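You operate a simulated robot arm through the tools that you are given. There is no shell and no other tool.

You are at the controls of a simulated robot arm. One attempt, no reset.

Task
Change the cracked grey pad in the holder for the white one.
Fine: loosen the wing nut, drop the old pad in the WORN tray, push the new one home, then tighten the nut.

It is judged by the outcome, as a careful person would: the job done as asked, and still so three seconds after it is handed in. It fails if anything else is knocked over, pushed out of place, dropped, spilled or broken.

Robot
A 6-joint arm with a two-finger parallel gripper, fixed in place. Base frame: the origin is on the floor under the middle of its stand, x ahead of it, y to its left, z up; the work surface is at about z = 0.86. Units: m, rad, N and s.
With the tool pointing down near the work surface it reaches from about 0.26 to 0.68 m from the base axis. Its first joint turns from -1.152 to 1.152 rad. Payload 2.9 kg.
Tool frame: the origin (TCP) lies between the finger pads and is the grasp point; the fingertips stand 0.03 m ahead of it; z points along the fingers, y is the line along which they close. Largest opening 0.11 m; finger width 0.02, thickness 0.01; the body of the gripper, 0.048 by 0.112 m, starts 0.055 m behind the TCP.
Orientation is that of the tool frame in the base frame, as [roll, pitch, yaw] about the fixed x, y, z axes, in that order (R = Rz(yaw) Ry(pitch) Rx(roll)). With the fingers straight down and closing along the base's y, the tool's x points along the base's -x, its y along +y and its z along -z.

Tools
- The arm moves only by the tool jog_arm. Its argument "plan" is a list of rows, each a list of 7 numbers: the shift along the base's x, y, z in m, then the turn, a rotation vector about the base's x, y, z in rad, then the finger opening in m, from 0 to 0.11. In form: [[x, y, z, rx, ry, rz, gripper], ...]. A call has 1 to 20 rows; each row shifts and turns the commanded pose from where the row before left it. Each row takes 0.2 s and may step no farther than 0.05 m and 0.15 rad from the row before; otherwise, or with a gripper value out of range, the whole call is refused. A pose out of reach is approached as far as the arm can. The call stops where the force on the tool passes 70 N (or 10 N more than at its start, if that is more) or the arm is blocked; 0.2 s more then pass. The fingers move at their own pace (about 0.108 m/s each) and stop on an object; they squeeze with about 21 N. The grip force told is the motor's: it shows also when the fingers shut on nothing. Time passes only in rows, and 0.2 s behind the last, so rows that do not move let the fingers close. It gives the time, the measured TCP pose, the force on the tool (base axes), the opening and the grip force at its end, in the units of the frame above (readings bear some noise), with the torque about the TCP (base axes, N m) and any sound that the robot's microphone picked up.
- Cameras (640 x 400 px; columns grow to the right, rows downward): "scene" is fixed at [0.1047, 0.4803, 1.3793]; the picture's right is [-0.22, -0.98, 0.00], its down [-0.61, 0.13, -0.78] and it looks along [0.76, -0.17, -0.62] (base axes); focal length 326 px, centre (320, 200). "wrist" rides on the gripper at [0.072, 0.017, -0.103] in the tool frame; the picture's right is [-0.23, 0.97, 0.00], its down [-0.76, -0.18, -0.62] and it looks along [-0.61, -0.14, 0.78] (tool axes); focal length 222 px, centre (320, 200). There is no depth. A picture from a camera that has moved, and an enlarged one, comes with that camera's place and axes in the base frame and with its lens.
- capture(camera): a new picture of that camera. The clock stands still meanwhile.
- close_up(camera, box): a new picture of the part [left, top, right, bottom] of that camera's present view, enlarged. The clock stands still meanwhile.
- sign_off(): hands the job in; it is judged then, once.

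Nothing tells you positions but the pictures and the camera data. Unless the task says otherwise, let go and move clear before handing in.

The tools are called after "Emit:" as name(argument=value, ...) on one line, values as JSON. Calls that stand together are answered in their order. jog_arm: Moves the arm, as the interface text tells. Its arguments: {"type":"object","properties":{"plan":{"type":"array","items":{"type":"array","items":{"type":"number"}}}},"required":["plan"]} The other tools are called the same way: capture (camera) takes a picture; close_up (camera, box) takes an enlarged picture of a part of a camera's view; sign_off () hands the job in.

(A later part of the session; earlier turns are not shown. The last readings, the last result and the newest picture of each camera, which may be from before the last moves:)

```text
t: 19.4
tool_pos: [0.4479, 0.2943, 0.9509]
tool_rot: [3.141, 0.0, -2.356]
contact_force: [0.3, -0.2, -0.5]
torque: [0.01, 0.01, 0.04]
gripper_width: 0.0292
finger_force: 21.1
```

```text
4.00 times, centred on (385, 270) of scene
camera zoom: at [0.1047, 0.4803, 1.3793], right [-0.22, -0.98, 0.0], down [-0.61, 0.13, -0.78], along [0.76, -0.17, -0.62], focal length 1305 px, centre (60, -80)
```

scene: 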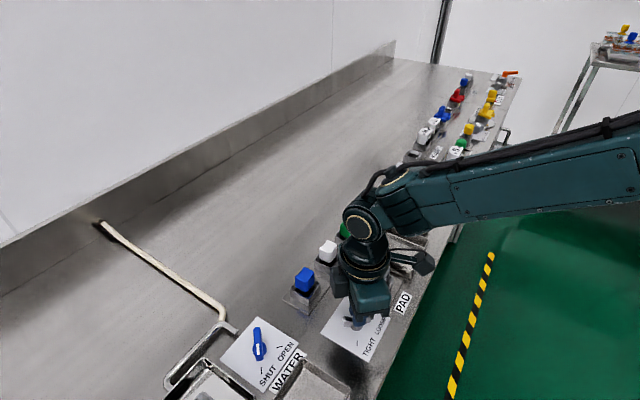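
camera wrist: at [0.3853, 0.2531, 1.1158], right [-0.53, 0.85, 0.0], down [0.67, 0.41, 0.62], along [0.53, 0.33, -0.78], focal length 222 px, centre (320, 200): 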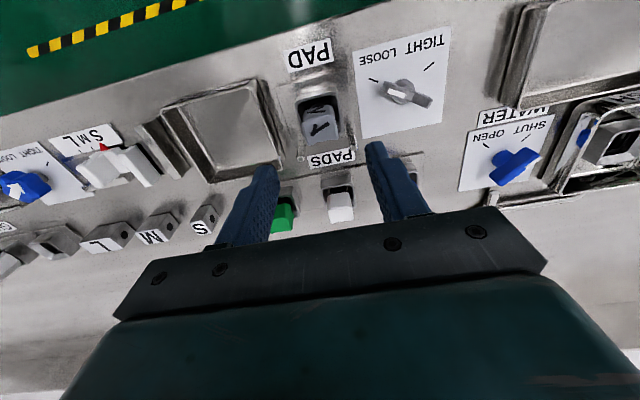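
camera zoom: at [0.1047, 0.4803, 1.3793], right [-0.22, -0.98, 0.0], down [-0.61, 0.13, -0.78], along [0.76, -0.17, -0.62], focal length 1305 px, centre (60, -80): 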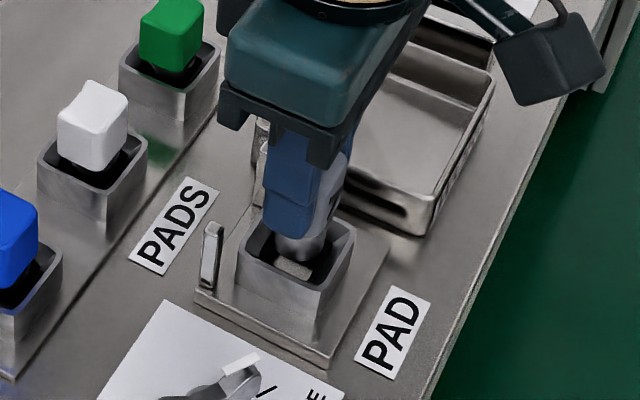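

The pad comes free cleanly. I'll lift it well clear and carry it over the WORN tray.

Emit:
jog_arm(plan=[[0, 0, 0.02, 0, 0, 0, 0.0], [0, 0, 0.03, 0, 0, 0, 0.0], [0, 0, 0.02, 0, 0, 0, 0.0], [0.014, -0.014, 0, 0, 0, 0, 0.0], [0.014, -0.014, 0, 0, 0, 0, 0.0], [0.014, -0.014, 0, 0, 0, 0, 0.0], [0.014, -0.014, 0, 0, 0, 0, 0.0], [0.014, -0.014, 0, 0, 0, 0, 0.0], [0, 0, 0, 0, 0, 0, 0.0]])

Emit:
capture(camera="wrist")

Emit:
close_up(camera="scene", box=[340, 170, 460, 290])

```text
t: 21.4
tool_pos: [0.5182, 0.224, 1.0213]
tool_rot: [-3.141, -0.001, -2.358]
contact_force: [0.2, 0.2, -0.6]
torque: [0.01, -0.01, 0.01]
gripper_width: 0.0292
finger_force: 21.1
```

```text
taken
camera wrist: at [0.4559, 0.1831, 1.1243], right [-0.53, 0.85, 0.0], down [0.66, 0.41, 0.62], along [0.53, 0.33, -0.78], focal length 222 px, centre (320, 200)
```

wrist: 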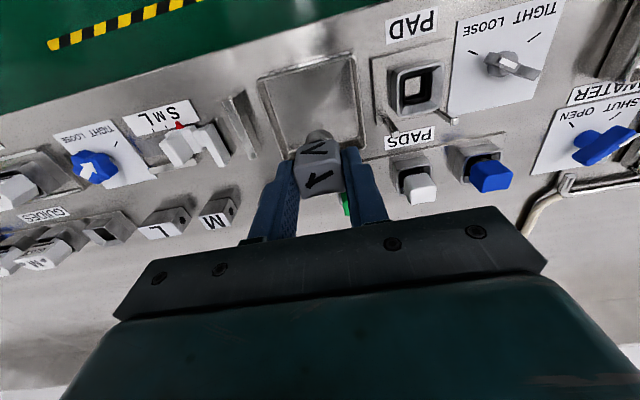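

```text
3.33 times, centred on (400, 230) of scene
camera zoom: at [0.1047, 0.4803, 1.3793], right [-0.22, -0.98, 0.0], down [-0.61, 0.13, -0.78], along [0.76, -0.17, -0.62], focal length 1088 px, centre (53, 100)
```

zoom: 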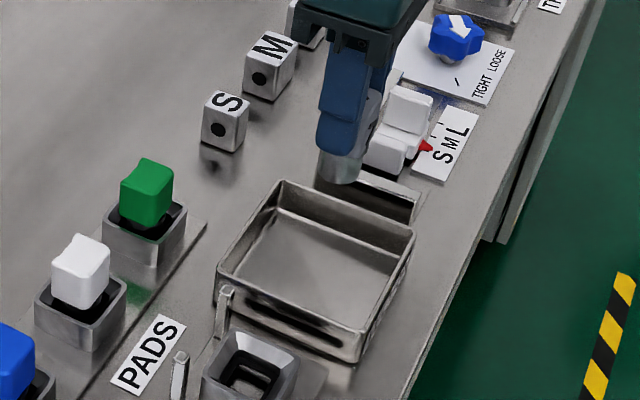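

Emit:
close_up(camera="wrist", box=[360, 40, 480, 140])

Emit:
close_up(camera="wrist", box=[240, 50, 400, 200])

Emit:
close_up(camera="scene", box=[350, 260, 410, 310])

Emit:
close_up(camera="scene", box=[390, 160, 440, 230])

```text
4.00 times, centred on (420, 90) of wrist
camera zoom: at [0.4559, 0.1831, 1.1243], right [-0.53, 0.85, 0.0], down [0.66, 0.41, 0.62], along [0.53, 0.33, -0.78], focal length 888 px, centre (-80, 640)
```

zoom: 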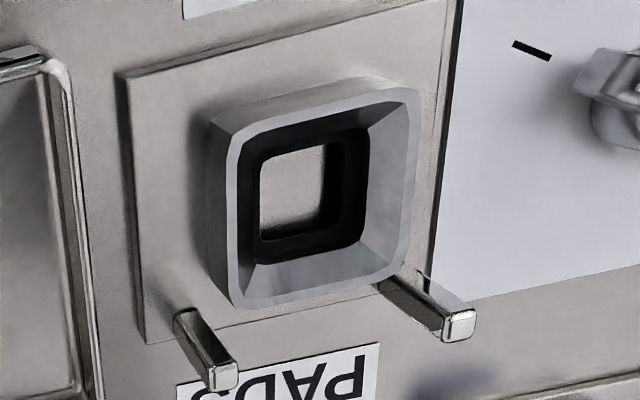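

```text
2.67 times, centred on (320, 125) of wrist
camera zoom: at [0.4559, 0.1831, 1.1243], right [-0.53, 0.85, 0.0], down [0.66, 0.41, 0.62], along [0.53, 0.33, -0.78], focal length 592 px, centre (320, 400)
```

zoom: 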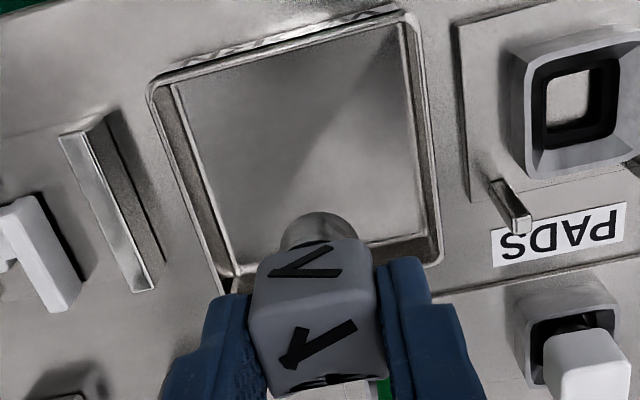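

```text
8.00 times, centred on (380, 285) of scene
camera zoom: at [0.1047, 0.4803, 1.3793], right [-0.22, -0.98, 0.0], down [-0.61, 0.13, -0.78], along [0.76, -0.17, -0.62], focal length 2610 px, centre (-160, -480)
```

zoom: 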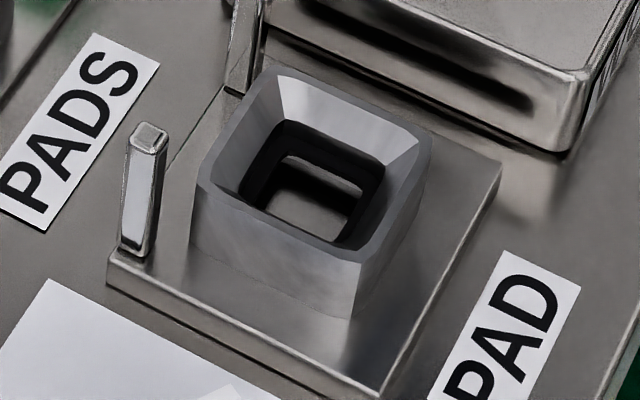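

```text
5.71 times, centred on (415, 195) of scene
camera zoom: at [0.1047, 0.4803, 1.3793], right [-0.22, -0.98, 0.0], down [-0.61, 0.13, -0.78], along [0.76, -0.17, -0.62], focal length 1864 px, centre (-223, 229)
```

zoom: 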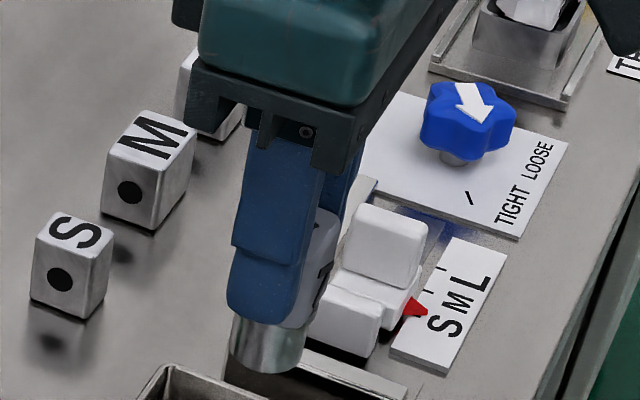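

The pad has a round metal stem about 25 mm long, and the holder has a chamfered square socket. I'm over the middle of the WORN tray, so I'll lower the pad gently to its floor.

Emit:
jog_arm(plan=[[0, 0, -0.03, 0, 0, 0, 0.0], [0, 0, -0.03, 0, 0, 0, 0.0], [0, 0, -0.02, 0, 0, 0, 0.0], [0, 0, -0.006, 0, 0, 0, 0.0], [0, 0, 0, 0, 0, 0, 0.0]])

Emit:
close_up(camera="wrist", box=[220, 50, 400, 200])

Emit:
close_up(camera="scene", box=[360, 190, 450, 280])

```text
t: 22.6
tool_pos: [0.5184, 0.2234, 0.9372]
tool_rot: [-3.141, 0.0, -2.356]
contact_force: [0.4, -0.5, -1.2]
torque: [-0.02, -0.02, 0.01]
gripper_width: 0.0289
finger_force: 21.1
```

```text
2.67 times, centred on (310, 125) of wrist
camera zoom: at [0.4554, 0.183, 1.0389], right [-0.53, 0.85, 0.0], down [0.66, 0.41, 0.62], along [0.53, 0.33, -0.78], focal length 592 px, centre (347, 400)
```

zoom: 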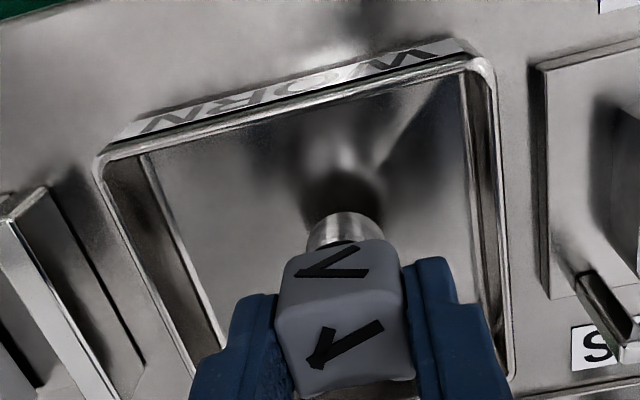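

```text
4.44 times, centred on (405, 235) of scene
camera zoom: at [0.1047, 0.4803, 1.3793], right [-0.22, -0.98, 0.0], down [-0.61, 0.13, -0.78], along [0.76, -0.17, -0.62], focal length 1450 px, centre (-58, 44)
```

zoom: 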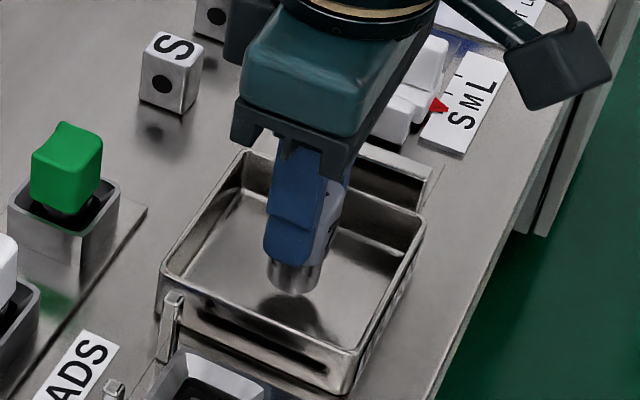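

It's still a little above the tray floor. I'll lower in small steps until it touches.

Emit:
jog_arm(plan=[[0, 0, -0.004, 0, 0, 0, 0.0], [0, 0, -0.004, 0, 0, 0, 0.0], [0, 0, 0, 0, 0, 0, 0.0]])

Emit:
close_up(camera="scene", box=[360, 190, 450, 280])

```text
t: 23.4
tool_pos: [0.5173, 0.2243, 0.9277]
tool_rot: [3.141, -0.001, -2.356]
contact_force: [0.6, 0.1, -1.1]
torque: [-0.02, 0.03, -0.01]
gripper_width: 0.0295
finger_force: 21.5
```

```text
4.44 times, centred on (405, 235) of scene
camera zoom: at [0.1047, 0.4803, 1.3793], right [-0.22, -0.98, 0.0], down [-0.61, 0.13, -0.78], along [0.76, -0.17, -0.62], focal length 1450 px, centre (-58, 44)
```

zoom: 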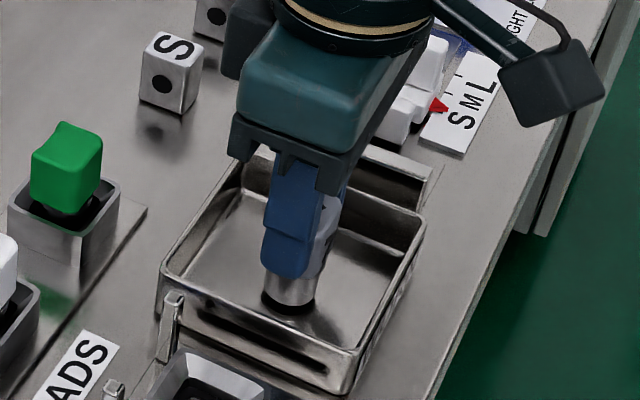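

Emit:
jog_arm(plan=[[0, 0, -0.002, 0, 0, 0, 0.0], [0, 0, -0.002, 0, 0, 0, 0.0], [0, 0, 0, 0, 0, 0, 0.0]])

Emit:
close_up(camera="scene", box=[390, 220, 430, 260])

```text
t: 24.2
tool_pos: [0.5194, 0.2241, 0.9257]
tool_rot: [-3.141, 0.002, -2.358]
contact_force: [-5.8, -2.3, 18.2]
torque: [-0.12, 0.4, 0.02]
gripper_width: 0.0291
finger_force: 21.2
```

```text
10.00 times, centred on (410, 240) of scene
camera zoom: at [0.1042, 0.4801, 1.3794], right [-0.22, -0.98, 0.0], down [-0.61, 0.13, -0.78], along [0.76, -0.17, -0.62], focal length 3262 px, centre (-580, -200)
```

zoom: 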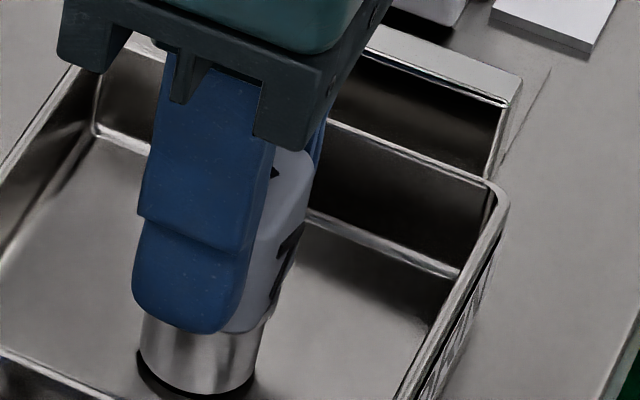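

The pad has touched the tray floor. I'll ease off the load and release it, then rise.

Emit:
jog_arm(plan=[[0, 0, 0.002, 0, 0, 0, 0.0], [0, 0, 0, 0, 0, 0, 0.034], [0, 0, 0, 0, 0, 0, 0.045], [0, 0, 0, 0, 0, 0, 0.05], [0, 0, 0.02, 0, 0, 0, 0.05], [0, 0, 0.03, 0, 0, 0, 0.05], [0, 0, 0.04, 0, 0, 0, 0.06], [0, 0, 0, 0, 0, 0, 0.06]])

Emit:
close_up(camera="scene", box=[360, 190, 450, 280])

Emit:
capture(camera="wrist")

```text
t: 26.0
tool_pos: [0.5189, 0.2233, 1.0165]
tool_rot: [-3.141, -0.001, -2.357]
contact_force: [0.0, -0.5, -0.4]
torque: [0.0, -0.03, -0.01]
gripper_width: 0.0599
finger_force: 0.1
```

```text
4.44 times, centred on (405, 235) of scene
camera zoom: at [0.1047, 0.4803, 1.3793], right [-0.22, -0.98, 0.0], down [-0.61, 0.13, -0.78], along [0.76, -0.17, -0.62], focal length 1450 px, centre (-58, 44)
```

zoom: 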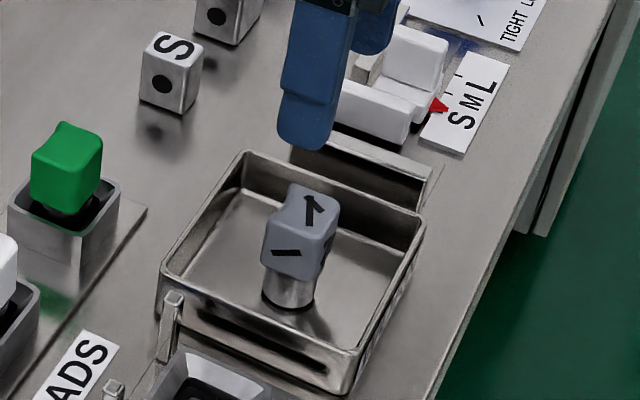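

```text
taken
camera wrist: at [0.4559, 0.1825, 1.1192], right [-0.53, 0.85, 0.0], down [0.66, 0.41, 0.62], along [0.53, 0.33, -0.78], focal length 222 px, centre (320, 200)
```

wrist: 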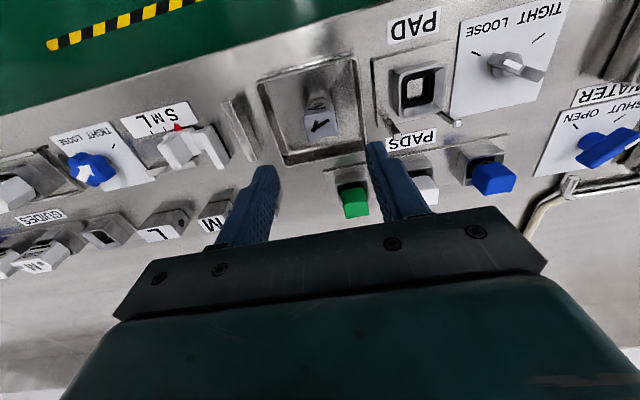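

The grey pad stands upright in the WORN tray. Now I'll go above the white pad and check alignment.

Emit:
jog_arm(plan=[[0.0008, 0.0243, 0, 0, 0, 0, 0.06], [0.0008, 0.0243, 0, 0, 0, 0, 0.06], [0.0008, 0.0243, 0, 0, 0, 0, 0.06], [0.0008, 0.0243, 0, 0, 0, 0, 0.06], [0.0008, 0.0243, 0, 0, 0, 0, 0.06], [0.0008, 0.0243, 0, 0, 0, 0, 0.06], [0, 0, 0, 0, 0, 0, 0.06]])

Emit:
close_up(camera="wrist", box=[240, 60, 420, 200])

Emit:
close_up(camera="scene", box=[280, 200, 380, 300])

```text
t: 27.6
tool_pos: [0.5237, 0.369, 1.016]
tool_rot: [3.141, -0.001, -2.357]
contact_force: [-0.1, 0.2, 0.7]
torque: [0.01, -0.03, 0.01]
gripper_width: 0.0597
finger_force: 0.1
```

```text
2.86 times, centred on (330, 130) of wrist
camera zoom: at [0.4606, 0.3285, 1.1191], right [-0.53, 0.85, 0.0], down [0.66, 0.41, 0.62], along [0.53, 0.33, -0.78], focal length 635 px, centre (291, 400)
```

zoom: 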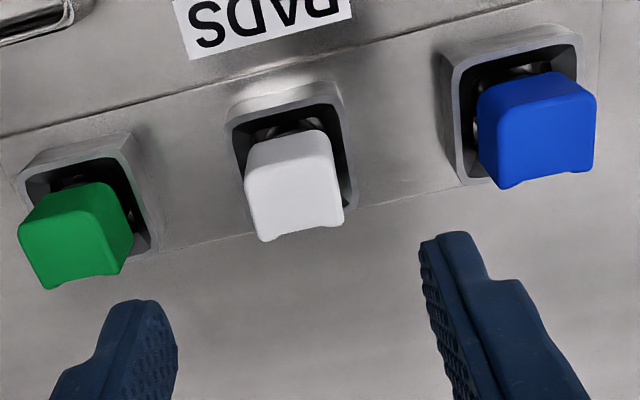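

```text
4.00 times, centred on (330, 250) of scene
camera zoom: at [0.1047, 0.4804, 1.3793], right [-0.22, -0.98, 0.0], down [-0.61, 0.13, -0.78], along [0.76, -0.17, -0.62], focal length 1305 px, centre (280, 0)
```

zoom: 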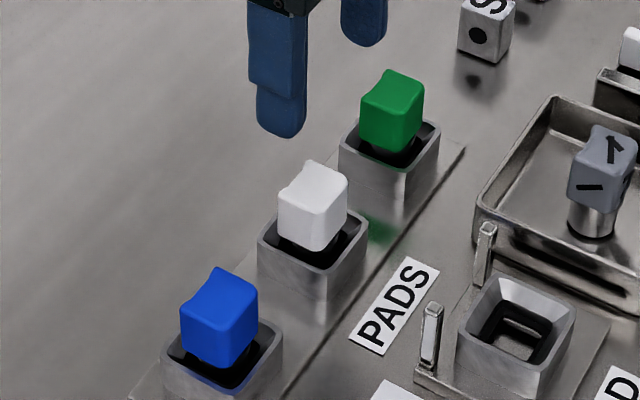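

The gripper is centred over the white pad. I'll lower to the same grasp height as before, with the fingertips just above the cup rim, and check.

Emit:
jog_arm(plan=[[-0.0003, 0.0006, -0.03, 0, 0, 0, 0.06], [0, 0, -0.03, 0, 0, 0, 0.055], [0, 0, -0.026, 0, 0, 0, 0.05], [0, 0, 0, 0, 0, 0, 0.05]])

Emit:
close_up(camera="wrist", box=[230, 90, 410, 220])

Emit:
close_up(camera="scene", box=[280, 200, 380, 300])

```text
t: 28.6
tool_pos: [0.5223, 0.3695, 0.929]
tool_rot: [-3.141, 0.0, -2.356]
contact_force: [1.0, -0.6, 0.1]
torque: [0.03, 0.0, 0.02]
gripper_width: 0.05
finger_force: 0.1
```

```text
3.08 times, centred on (320, 155) of wrist
camera zoom: at [0.4601, 0.3295, 1.0326], right [-0.53, 0.85, 0.0], down [0.66, 0.41, 0.62], along [0.53, 0.33, -0.78], focal length 684 px, centre (320, 338)
```

zoom: 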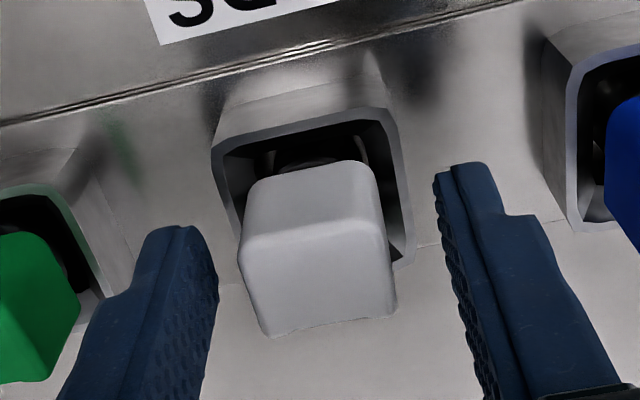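

```text
4.00 times, centred on (330, 250) of scene
camera zoom: at [0.1047, 0.4803, 1.3793], right [-0.22, -0.98, 0.0], down [-0.61, 0.13, -0.78], along [0.76, -0.17, -0.62], focal length 1305 px, centre (280, 0)
```

zoom: 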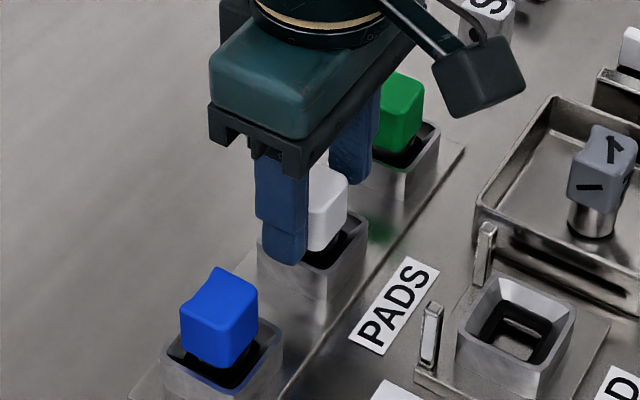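

The view matches the earlier grasp closely. Closing on the white pad.

Emit:
jog_arm(plan=[[0, 0, 0, 0, 0, 0, 0.0], [0, 0, 0, 0, 0, 0, 0.0], [0, 0, 0, 0, 0, 0, 0.0]])

Emit:
close_up(camera="wrist", box=[230, 90, 410, 220])

```text
t: 29.4
tool_pos: [0.5237, 0.3694, 0.93]
tool_rot: [3.14, -0.001, -2.355]
contact_force: [-0.2, 0.7, 0.7]
torque: [0.0, 0.02, 0.02]
gripper_width: 0.0293
finger_force: 21.2
```

```text
3.08 times, centred on (320, 155) of wrist
camera zoom: at [0.4601, 0.3295, 1.0328], right [-0.53, 0.85, 0.0], down [0.66, 0.41, 0.62], along [0.53, 0.33, -0.78], focal length 684 px, centre (320, 338)
```

zoom: 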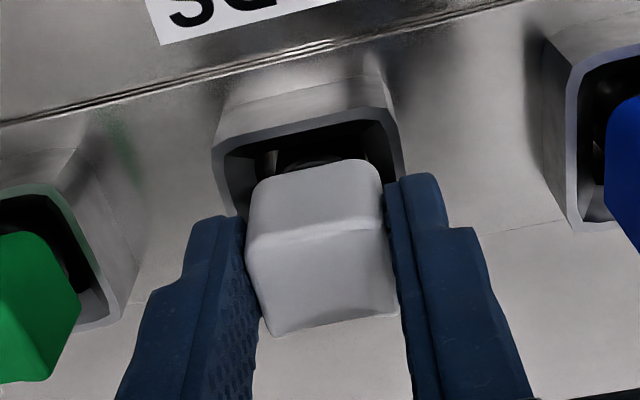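

The white pad is gripped at 29 mm, the same as the grey one. I'll lift it out slowly, then carry it over the holder.

Emit:
jog_arm(plan=[[0, 0, 0.005, 0, 0, 0, 0.0], [0, 0, 0.01, 0, 0, 0, 0.0], [0, 0, 0.015, 0, 0, 0, 0.0], [0, 0, 0.03, 0, 0, 0, 0.0], [0, 0, 0.03, 0, 0, 0, 0.0], [0, 0, 0, 0, 0, 0, 0.0]])

Emit:
close_up(camera="wrist", box=[230, 60, 410, 220])

Emit:
close_up(camera="scene", box=[280, 180, 380, 300])

```text
t: 30.8
tool_pos: [0.523, 0.3702, 1.019]
tool_rot: [3.142, 0.0, -2.356]
contact_force: [-0.4, 0.2, -0.2]
torque: [-0.05, -0.02, -0.01]
gripper_width: 0.0292
finger_force: 21.7
```

```text
2.50 times, centred on (320, 140) of wrist
camera zoom: at [0.4599, 0.3298, 1.1222], right [-0.53, 0.85, 0.0], down [0.66, 0.41, 0.62], along [0.53, 0.33, -0.78], focal length 555 px, centre (320, 350)
```

zoom: 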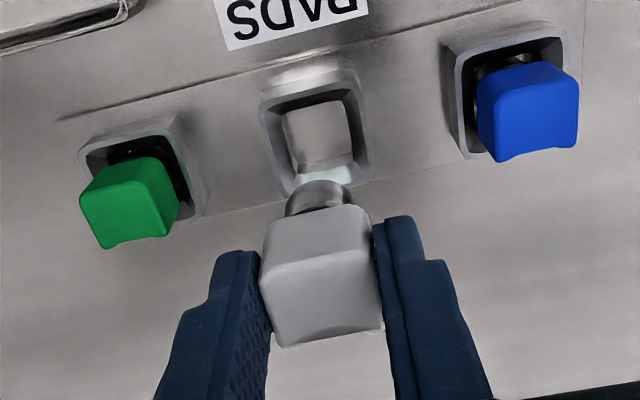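

```text
3.33 times, centred on (330, 240) of scene
camera zoom: at [0.1047, 0.4803, 1.3793], right [-0.22, -0.98, 0.0], down [-0.61, 0.13, -0.78], along [0.76, -0.17, -0.62], focal length 1088 px, centre (287, 67)
```

zoom: 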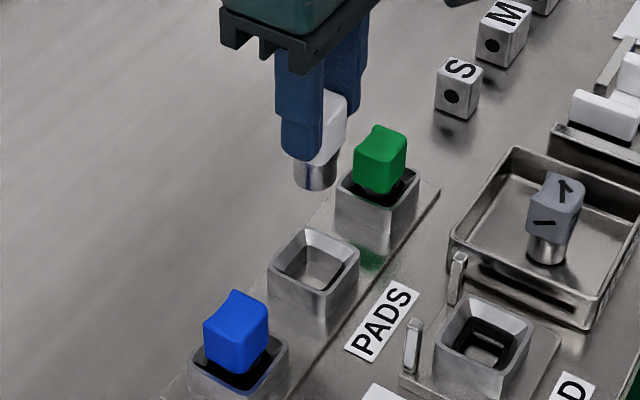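

The white pad is clear. I'll move it over the holder socket and lower it partway to check alignment.

Emit:
jog_arm(plan=[[-0.01242, -0.01273, 0, 0, 0, 0, 0.0], [-0.01242, -0.01273, 0, 0, 0, 0, 0.0], [-0.01242, -0.01273, 0, 0, 0, 0, 0.0], [-0.01242, -0.01273, 0, 0, 0, 0, 0.0], [-0.01242, -0.01273, 0, 0, 0, 0, 0.0], [-0.01242, -0.01273, 0, 0, 0, 0, 0.0], [0, 0, -0.025, 0, 0, 0, 0.0], [0, 0, -0.025, 0, 0, 0, 0.0], [0, 0, 0, 0, 0, 0, 0.0]])

Emit:
close_up(camera="wrist", box=[230, 60, 410, 220])

Emit:
close_up(camera="scene", box=[340, 230, 430, 310])

```text
t: 32.8
tool_pos: [0.4492, 0.294, 0.9713]
tool_rot: [-3.141, 0.002, -2.355]
contact_force: [0.4, 0.0, -0.6]
torque: [0.02, 0.01, -0.02]
gripper_width: 0.0291
finger_force: 21.4
```

```text
2.50 times, centred on (320, 140) of wrist
camera zoom: at [0.3855, 0.254, 1.0727], right [-0.53, 0.85, 0.0], down [0.66, 0.41, 0.62], along [0.53, 0.33, -0.78], focal length 555 px, centre (320, 350)
```

zoom: 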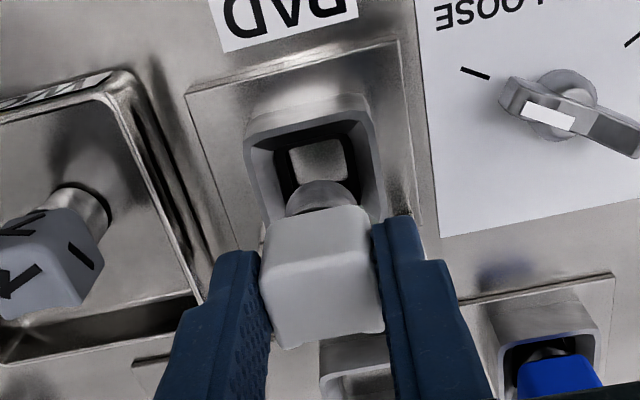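

```text
5.00 times, centred on (385, 270) of scene
camera zoom: at [0.1047, 0.4803, 1.3793], right [-0.22, -0.98, 0.0], down [-0.61, 0.13, -0.78], along [0.76, -0.17, -0.62], focal length 1631 px, centre (-5, -150)
```

zoom: 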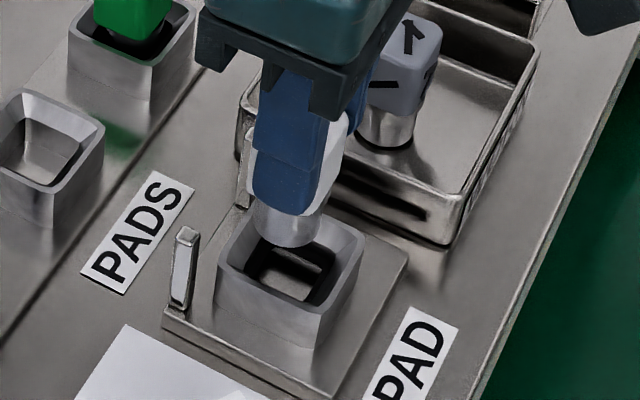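

The stem is lined up over the socket. I'll lower in small steps and watch the force.

Emit:
jog_arm(plan=[[0, 0, -0.01, 0, 0, 0, 0.0], [0, 0, -0.008, 0, 0, 0, 0.0], [0, 0, 0, 0, 0, 0, 0.0]])

Emit:
close_up(camera="wrist", box=[260, 90, 390, 190])

Emit:
close_up(camera="scene", box=[350, 240, 420, 310])

```text
t: 33.6
tool_pos: [0.4481, 0.2941, 0.952]
tool_rot: [-3.141, 0.001, -2.356]
contact_force: [-2.4, -1.3, 3.2]
torque: [-0.05, 0.13, 0.0]
gripper_width: 0.0292
finger_force: 21.2
```

```text
4.00 times, centred on (325, 140) of wrist
camera zoom: at [0.3856, 0.2536, 1.0552], right [-0.53, 0.85, 0.0], down [0.66, 0.41, 0.62], along [0.53, 0.33, -0.78], focal length 888 px, centre (300, 440)
```

zoom: 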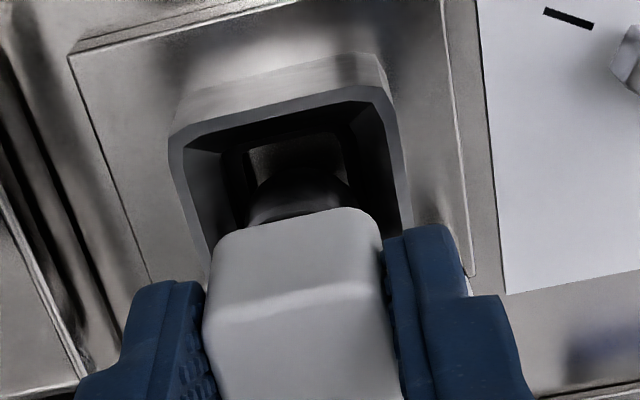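

```text
5.71 times, centred on (385, 275) of scene
camera zoom: at [0.1046, 0.4803, 1.3793], right [-0.22, -0.98, 0.0], down [-0.61, 0.13, -0.78], along [0.76, -0.17, -0.62], focal length 1864 px, centre (-51, -229)
```

zoom: 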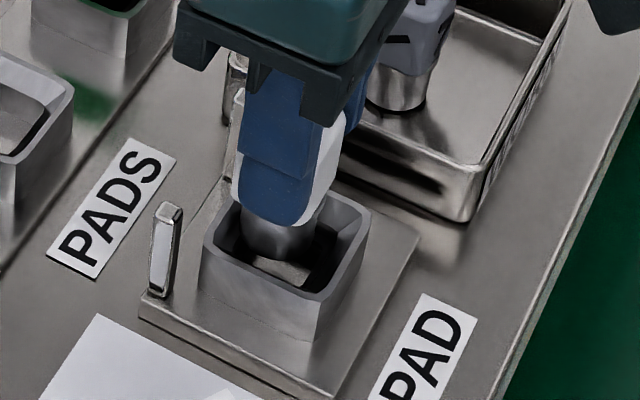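

A slight force shows the stem is touching the back chamfer. I'll shift about 1.5 mm toward the bench edge and continue gently.

Emit:
jog_arm(plan=[[-0.0011, -0.0011, 0, 0, 0, 0, 0.0], [0, 0, -0.003, 0, 0, 0, 0.0], [0, 0, 0, 0, 0, 0, 0.0]])

Emit:
close_up(camera="wrist", box=[260, 90, 390, 190])

```text
t: 34.4
tool_pos: [0.4484, 0.2918, 0.9496]
tool_rot: [3.141, 0.0, -2.356]
contact_force: [-6.3, -6.3, 12.6]
torque: [-0.25, 0.26, 0.0]
gripper_width: 0.0293
finger_force: 21.1
```

```text
4.00 times, centred on (325, 140) of wrist
camera zoom: at [0.3844, 0.2523, 1.0526], right [-0.53, 0.85, 0.0], down [0.66, 0.41, 0.62], along [0.53, 0.33, -0.78], focal length 888 px, centre (300, 440)
```

zoom: 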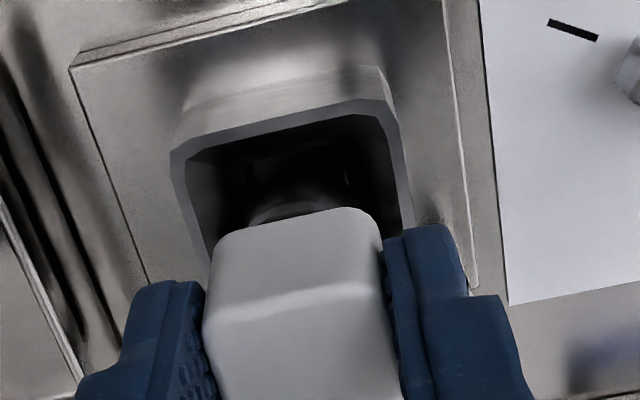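

The force still points toward the edge of the bench. I'll look closely from both cameras before going further.

Emit:
close_up(camera="scene", box=[360, 255, 410, 300])

Emit:
close_up(camera="wrist", box=[290, 90, 360, 150])

```text
8.89 times, centred on (385, 278) of scene
camera zoom: at [0.1043, 0.4801, 1.3794], right [-0.22, -0.98, 0.0], down [-0.61, 0.13, -0.78], along [0.76, -0.17, -0.62], focal length 2900 px, centre (-258, -489)
```

zoom: 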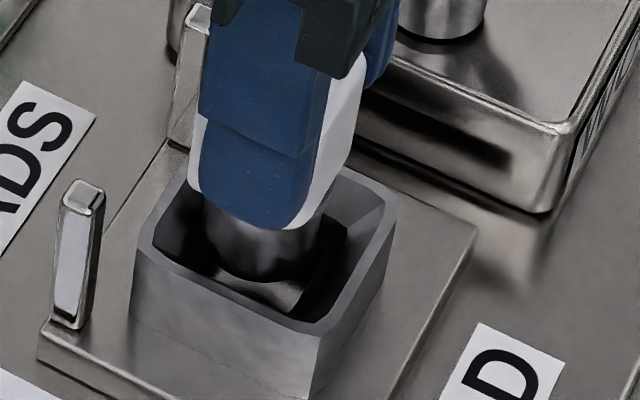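

```text
6.67 times, centred on (325, 120) of wrist
camera zoom: at [0.3844, 0.2523, 1.0526], right [-0.53, 0.85, 0.0], down [0.66, 0.41, 0.62], along [0.53, 0.33, -0.78], focal length 1481 px, centre (287, 733)
```

zoom: 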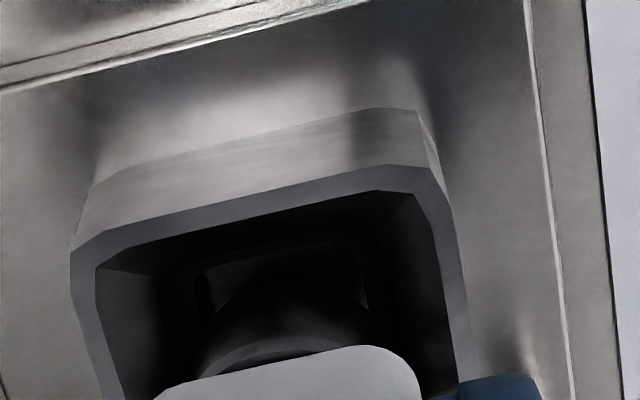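

The stem is about 24 mm across and sits roughly 2 mm behind the tool centre, so it rests on the back chamfer. I'll shift a little more toward the bench edge, without lowering, and read the force.

Emit:
jog_arm(plan=[[-0.0012, -0.0012, 0, 0, 0, 0, 0.0], [0, 0, 0, 0, 0, 0, 0.0]])

```text
t: 35.0
tool_pos: [0.447, 0.2903, 0.9488]
tool_rot: [3.141, -0.001, -2.356]
contact_force: [-0.1, 0.6, -0.9]
torque: [0.01, -0.01, -0.01]
gripper_width: 0.0292
finger_force: 20.7
```

The force is gone. Lowering in small steps again.

Emit:
jog_arm(plan=[[0, 0, -0.002, 0, 0, 0, 0.0], [0, 0, -0.002, 0, 0, 0, 0.0], [0, 0, 0, 0, 0, 0, 0.0]])

Emit:
close_up(camera="scene", box=[360, 255, 410, 300])

```text
t: 35.8
tool_pos: [0.4462, 0.2923, 0.9451]
tool_rot: [-3.141, 0.001, -2.356]
contact_force: [-0.7, -0.3, -1.4]
torque: [0.0, -0.05, 0.02]
gripper_width: 0.0292
finger_force: 21.2
```

```text
8.89 times, centred on (385, 278) of scene
camera zoom: at [0.1047, 0.4803, 1.3793], right [-0.22, -0.98, 0.0], down [-0.61, 0.13, -0.78], along [0.76, -0.17, -0.62], focal length 2900 px, centre (-258, -489)
```

zoom: 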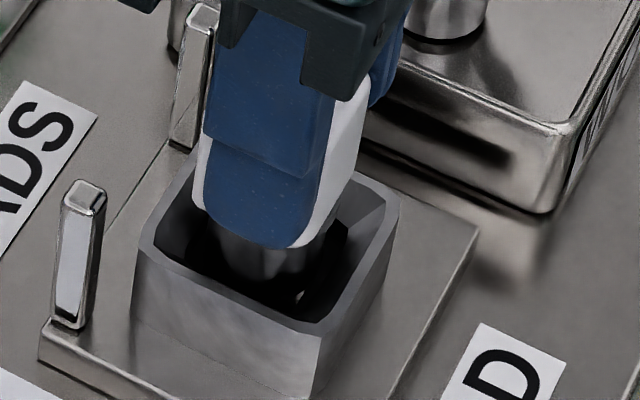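

Emit:
jog_arm(plan=[[0, 0, -0.002, 0, 0, 0, 0.0], [0, 0, -0.002, 0, 0, 0, 0.0], [0, 0, 0, 0, 0, 0, 0.0]])

Emit:
close_up(camera="scene", box=[360, 255, 410, 300])

Emit:
close_up(camera="wrist", box=[260, 80, 390, 190])

```text
t: 36.6
tool_pos: [0.4463, 0.2917, 0.9399]
tool_rot: [3.141, 0.0, -2.354]
contact_force: [0.7, -0.5, -0.8]
torque: [-0.04, -0.01, 0.04]
gripper_width: 0.0291
finger_force: 21.3
```

```text
8.89 times, centred on (385, 278) of scene
camera zoom: at [0.1047, 0.4803, 1.3793], right [-0.22, -0.98, 0.0], down [-0.61, 0.13, -0.78], along [0.76, -0.17, -0.62], focal length 2900 px, centre (-258, -489)
```

zoom: 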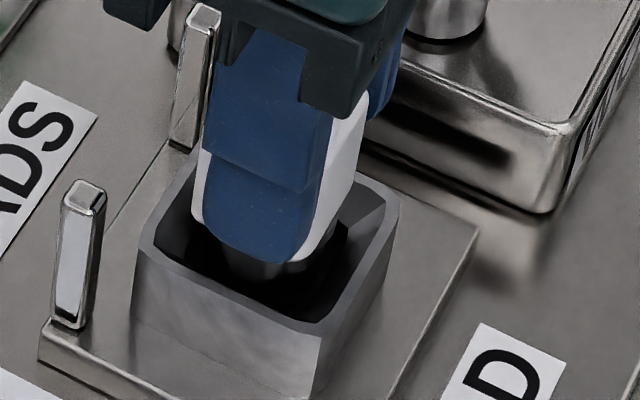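

```text
3.64 times, centred on (325, 135) of wrist
camera zoom: at [0.3834, 0.2512, 1.0436], right [-0.53, 0.85, 0.0], down [0.66, 0.41, 0.62], along [0.53, 0.33, -0.78], focal length 808 px, centre (302, 436)
```

zoom: 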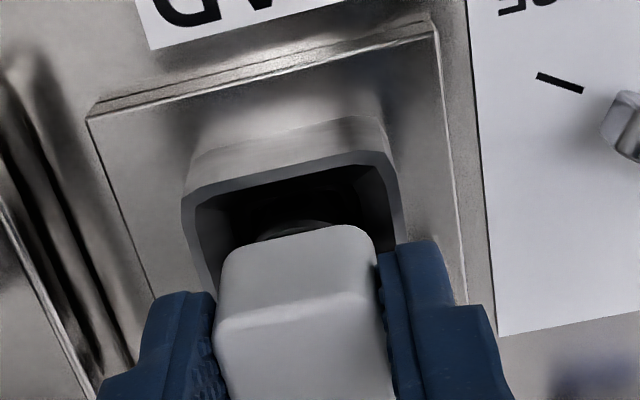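

Emit:
jog_arm(plan=[[0, 0, -0.002, 0, 0, 0, 0.0], [0, 0, -0.002, 0, 0, 0, 0.0], [0, 0, 0, 0, 0, 0, 0.0]])

Emit:
close_up(camera="wrist", box=[260, 80, 390, 190])

```text
t: 37.4
tool_pos: [0.4471, 0.2905, 0.9375]
tool_rot: [-3.141, 0.0, -2.356]
contact_force: [-0.1, -1.8, -0.4]
torque: [-0.02, -0.01, -0.01]
gripper_width: 0.0294
finger_force: 21.3
```

```text
3.64 times, centred on (325, 135) of wrist
camera zoom: at [0.3833, 0.2512, 1.0398], right [-0.53, 0.85, 0.0], down [0.66, 0.41, 0.62], along [0.53, 0.33, -0.78], focal length 808 px, centre (302, 436)
```

zoom: 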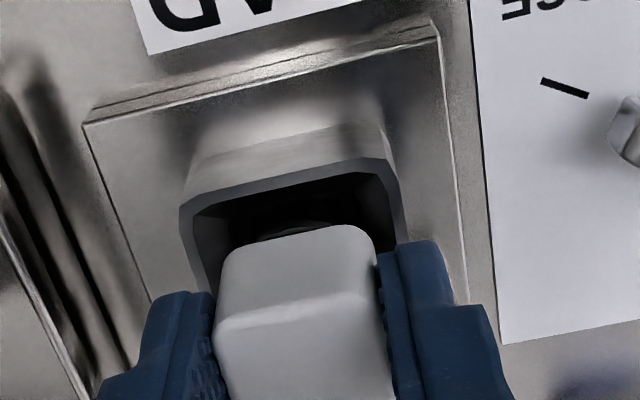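

Emit:
jog_arm(plan=[[0, 0, -0.002, 0, 0, 0, 0.0], [0, 0, -0.002, 0, 0, 0, 0.0], [0, 0, 0, 0, 0, 0, 0.0]])

Emit:
close_up(camera="wrist", box=[260, 80, 390, 190])

```text
t: 38.2
tool_pos: [0.4471, 0.2917, 0.9358]
tool_rot: [-3.14, 0.003, -2.355]
contact_force: [-8.4, -5.7, 35.2]
torque: [-0.01, 0.13, 0.02]
gripper_width: 0.0294
finger_force: 21.9
```

```text
3.64 times, centred on (325, 135) of wrist
camera zoom: at [0.3833, 0.2512, 1.038], right [-0.53, 0.85, 0.0], down [0.66, 0.41, 0.63], along [0.53, 0.33, -0.78], focal length 808 px, centre (302, 436)
```

zoom: 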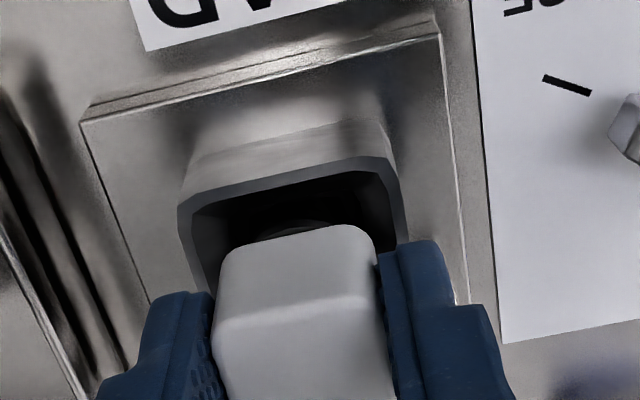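

The force pattern (35 N up, 10 N toward the bench edge) puts the contact on the stem's back rim, against the inner liner ledge. I'll back off 2 mm, shift about 1.5 mm toward the bench edge, and try again.

Emit:
jog_arm(plan=[[0, 0, 0.003, 0, 0, 0, 0.0], [-0.0011, -0.0011, 0, 0, 0, 0, 0.0], [0, 0, -0.002, 0, 0, 0, 0.0], [0, 0, 0, 0, 0, 0, 0.0]])

Emit:
jog_arm(plan=[[0, 0, -0.001, 0, 0, 0, 0.0], [0, 0, -0.001, 0, 0, 0, 0.0], [0, 0, 0, 0, 0, 0, 0.0]])

```text
t: 39.2
tool_pos: [0.4468, 0.2914, 0.9356]
tool_rot: [-3.139, 0.006, -2.355]
contact_force: [9.1, 10.5, 19.1]
torque: [0.51, -0.44, -0.05]
gripper_width: 0.0291
finger_force: 21.3
```

```text
t: 40.0
tool_pos: [0.4472, 0.2919, 0.9349]
tool_rot: [-3.141, 0.008, -2.356]
contact_force: [1.9, 7.0, 34.4]
torque: [0.22, 0.06, 0.01]
gripper_width: 0.0292
finger_force: 21.0
```

Now the side force reversed, so the stem is inside the close-fitting hole and is held laterally; what remains is axial resistance. I'll release, rise, and compare its height with the grey pad's seated height.

Emit:
jog_arm(plan=[[0.0005, 0.0005, 0.0015, 0, 0, 0, 0.0], [0, 0, 0, 0, 0, 0, 0.036], [0, 0, 0, 0, 0, 0, 0.05], [0, 0, 0.02, 0, 0, 0, 0.05], [0, 0, 0.03, 0, 0, 0, 0.05], [0, 0, 0.026, 0, 0, 0, 0.06], [0, 0, 0, 0, 0, 0, 0.06]])

Emit:
close_up(camera="scene", box=[345, 250, 415, 310])

Emit:
close_up(camera="wrist", box=[250, 70, 410, 190])

```text
t: 41.6
tool_pos: [0.4468, 0.2908, 1.0097]
tool_rot: [-3.14, 0.0, -2.359]
contact_force: [-0.4, 0.3, -0.6]
torque: [0.0, -0.03, 0.04]
gripper_width: 0.0601
finger_force: 0.1
```

```text
6.67 times, centred on (380, 280) of scene
camera zoom: at [0.1047, 0.4803, 1.3793], right [-0.22, -0.98, 0.0], down [-0.61, 0.13, -0.78], along [0.76, -0.17, -0.62], focal length 2175 px, centre (-80, -333)
```

zoom: 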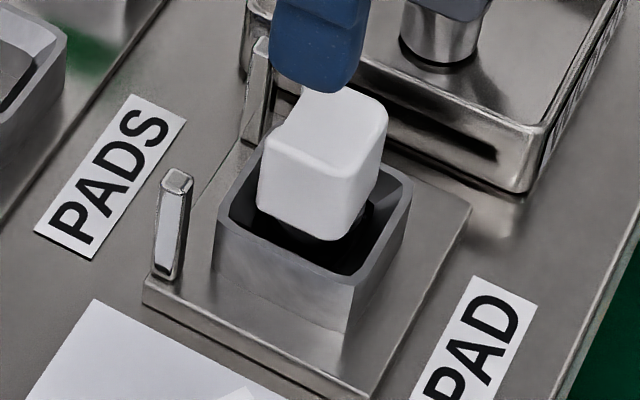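

```text
3.33 times, centred on (330, 130) of wrist
camera zoom: at [0.3834, 0.2505, 1.1126], right [-0.53, 0.85, 0.0], down [0.66, 0.41, 0.62], along [0.53, 0.33, -0.78], focal length 740 px, centre (287, 433)
```

zoom: 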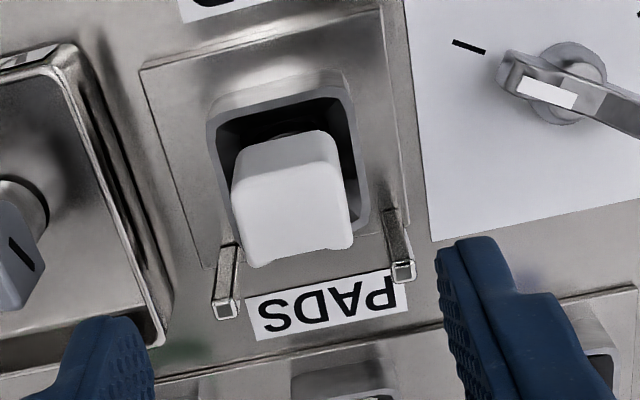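

The white pad's outline matches the seated grey pad's to within about a millimetre. To make sure it is home, I'll close the fingers and press down gently on its top centre.

Emit:
jog_arm(plan=[[0.0025, 0.003, 0, 0, 0, 0, 0.0], [0, 0, 0, 0, 0, 0, 0.0], [0, 0, -0.02, 0, 0, 0, 0.0], [0, 0, -0.02, 0, 0, 0, 0.0], [0, 0, -0.008, 0, 0, 0, 0.0], [0, 0, 0, 0, 0, 0, 0.0]])

Emit:
close_up(camera="wrist", box=[250, 90, 410, 210])

Emit:
close_up(camera="scene", box=[345, 250, 415, 310])

```text
t: 43.0
tool_pos: [0.4497, 0.2946, 0.9613]
tool_rot: [-3.141, -0.001, -2.356]
contact_force: [0.8, -0.2, 0.2]
torque: [-0.04, -0.01, 0.02]
gripper_width: 0.0
finger_force: 20.9
```

```text
3.33 times, centred on (330, 150) of wrist
camera zoom: at [0.3859, 0.2535, 1.0638], right [-0.53, 0.85, 0.0], down [0.66, 0.41, 0.62], along [0.53, 0.33, -0.78], focal length 740 px, centre (287, 367)
```

zoom: 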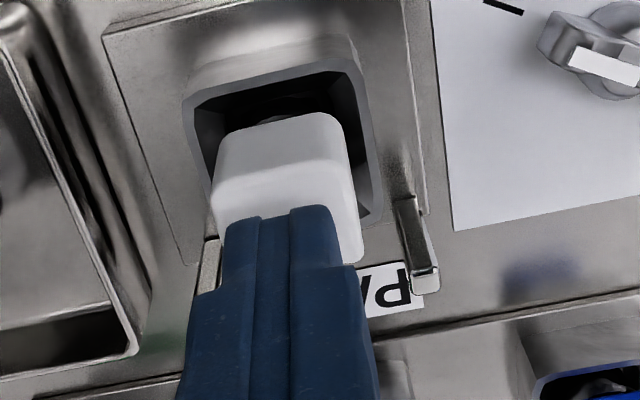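

```text
6.67 times, centred on (380, 280) of scene
camera zoom: at [0.1047, 0.4803, 1.3793], right [-0.22, -0.98, 0.0], down [-0.61, 0.13, -0.78], along [0.76, -0.17, -0.62], focal length 2175 px, centre (-80, -333)
```

zoom: 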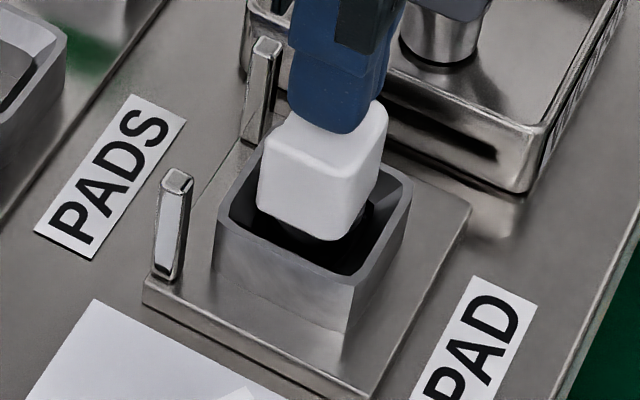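

Emit:
jog_arm(plan=[[0, 0, -0.002, 0, 0, 0, 0.0], [0, 0, -0.002, 0, 0, 0, 0.0], [0, 0, -0.002, 0, 0, 0, 0.0], [0, 0, 0, 0, 0, 0, 0.0]])

```text
t: 44.0
tool_pos: [0.4483, 0.2929, 0.9551]
tool_rot: [-3.14, 0.0, -2.357]
contact_force: [-0.3, -0.5, 0.4]
torque: [0.03, -0.02, 0.0]
gripper_width: 0.0
finger_force: 21.1
```

Emit:
jog_arm(plan=[[0, 0, -0.0015, 0, 0, 0, 0.0], [0, 0, -0.0015, 0, 0, 0, 0.0], [0, 0, 0, 0, 0, 0, 0.0]])

```text
t: 44.8
tool_pos: [0.4487, 0.2946, 0.9528]
tool_rot: [-3.141, 0.002, -2.356]
contact_force: [-6.9, -3.9, 21.7]
torque: [-0.14, 0.29, -0.01]
gripper_width: 0.0
finger_force: 20.7
```

Contact with the pad's top is at about z = 0.923, matching the old pad. I'll press a bit harder to confirm that it is bottomed.

Emit:
jog_arm(plan=[[0, 0, -0.0015, 0, 0, 0, 0.0], [0, 0, 0, 0, 0, 0, 0.0]])

Emit:
jog_arm(plan=[[0, 0, -0.0015, 0, 0, 0, 0.0], [0, 0, 0, 0, 0, 0, 0.0]])

```text
t: 45.4
tool_pos: [0.4479, 0.2933, 0.9541]
tool_rot: [-3.139, 0.006, -2.355]
contact_force: [-10.1, -8.0, 39.7]
torque: [-0.34, 0.37, 0.02]
gripper_width: 0.0001
finger_force: 20.8
```

```text
t: 46.0
tool_pos: [0.4494, 0.2929, 0.9548]
tool_rot: [-3.139, 0.005, -2.356]
contact_force: [-10.5, -8.4, 48.8]
torque: [-0.42, 0.47, 0.01]
gripper_width: 0.0
finger_force: 20.5
```

The pad does not move under nearly 50 N, so it is fully home. I'll rise and check it, then head back to the nut.

Emit:
jog_arm(plan=[[0, 0, 0.006, 0, 0, 0, 0.0], [0, 0, 0.02, 0, 0, 0, 0.0], [0, 0, 0.035, 0, 0, 0, 0.0], [-0.012, -0.012, 0.02, 0, 0, 0, 0.04], [-0.02, -0.02, 0, 0, 0, 0, 0.04], [0, 0, 0, 0, 0, 0, 0.04]])

Emit:
close_up(camera="scene", box=[345, 250, 415, 310])

Emit:
capture(camera="wrist")

```text
t: 47.4
tool_pos: [0.4166, 0.2613, 1.029]
tool_rot: [-3.14, -0.001, -2.357]
contact_force: [1.0, -0.4, 0.2]
torque: [0.01, 0.0, 0.0]
gripper_width: 0.04
finger_force: 0.1
```

```text
6.67 times, centred on (380, 280) of scene
camera zoom: at [0.1047, 0.4803, 1.3793], right [-0.22, -0.98, 0.0], down [-0.61, 0.13, -0.78], along [0.76, -0.17, -0.62], focal length 2175 px, centre (-80, -333)
```

zoom: 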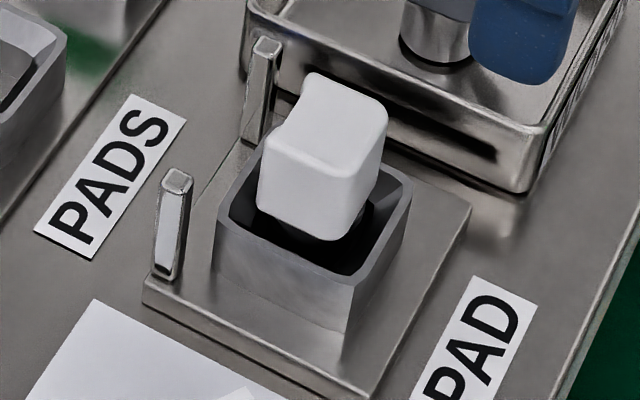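

```text
taken
camera wrist: at [0.3528, 0.2205, 1.1329], right [-0.53, 0.85, 0.0], down [0.66, 0.41, 0.62], along [0.53, 0.33, -0.78], focal length 222 px, centre (320, 200)
```

wrist: 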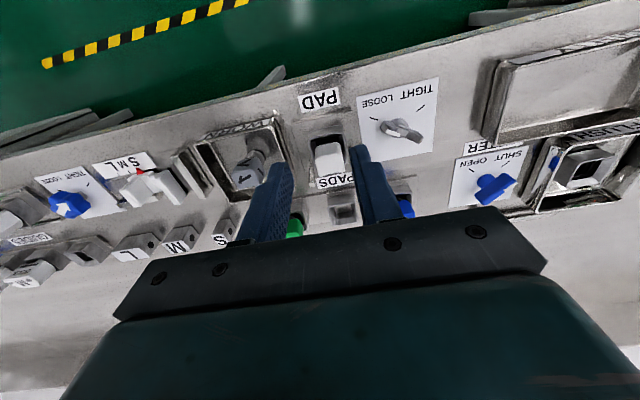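

The white pad's top corner now sits where the grey pad's did. Next I'll move above the nut with the fingers turned to straddle the handle at its LOOSE position.

Emit:
jog_arm(plan=[[-0.00375, 0.01178, 0, 0, 0, 0.1309, 0.04], [-0.00375, 0.01178, 0, 0, 0, 0.1309, 0.04], [-0.00375, 0.01178, 0, 0, 0, 0.1309, 0.04], [-0.00375, 0.01178, 0, 0, 0, 0.1309, 0.04], [-0.00375, 0.01178, 0, 0, 0, 0.1309, 0.04], [-0.00375, 0.01178, 0, 0, 0, 0.1309, 0.04], [-0.00375, 0.01178, 0, 0, 0, 0.1309, 0.04], [-0.00375, 0.01178, 0, 0, 0, 0.1309, 0.04], [0, 0, -0.03, 0, 0, 0, 0.04], [0, 0, -0.03, 0, 0, 0, 0.04], [0, 0, 0, 0, 0, 0, 0.04]])

Emit:
close_up(camera="wrist", box=[240, 40, 420, 200])

Emit:
close_up(camera="scene", box=[310, 250, 420, 360])

```text
t: 49.8
tool_pos: [0.385, 0.3556, 0.9693]
tool_rot: [3.141, 0.0, -1.307]
contact_force: [0.7, 0.2, -0.1]
torque: [0.0, 0.01, 0.01]
gripper_width: 0.04
finger_force: 0.1
```

```text
2.50 times, centred on (330, 120) of wrist
camera zoom: at [0.3878, 0.2814, 1.0727], right [-1.0, -0.03, 0.0], down [-0.03, 0.78, 0.62], along [-0.02, 0.62, -0.78], focal length 555 px, centre (295, 400)
```

zoom: 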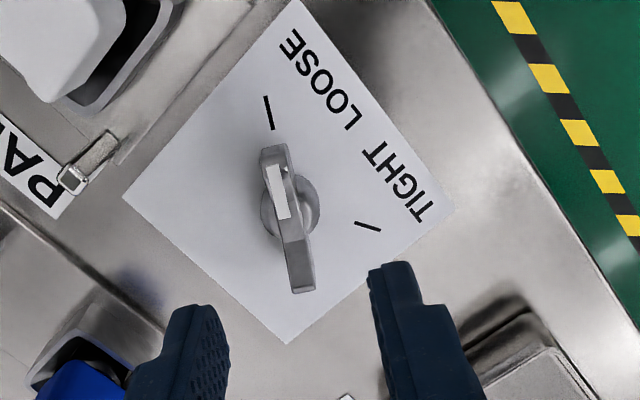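

```text
3.64 times, centred on (365, 305) of scene
camera zoom: at [0.1047, 0.4803, 1.3793], right [-0.22, -0.98, 0.0], down [-0.61, 0.13, -0.78], along [0.76, -0.17, -0.62], focal length 1186 px, centre (156, -182)
```

zoom: 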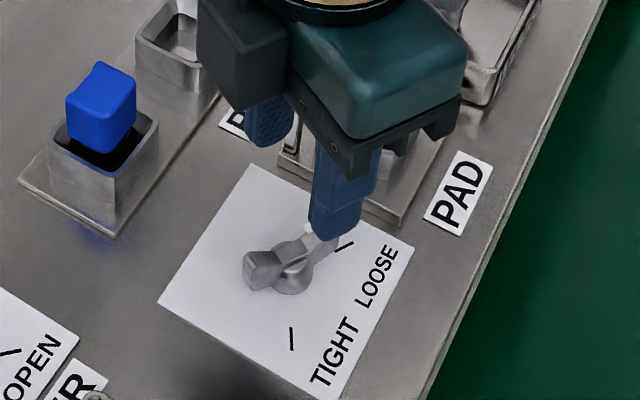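

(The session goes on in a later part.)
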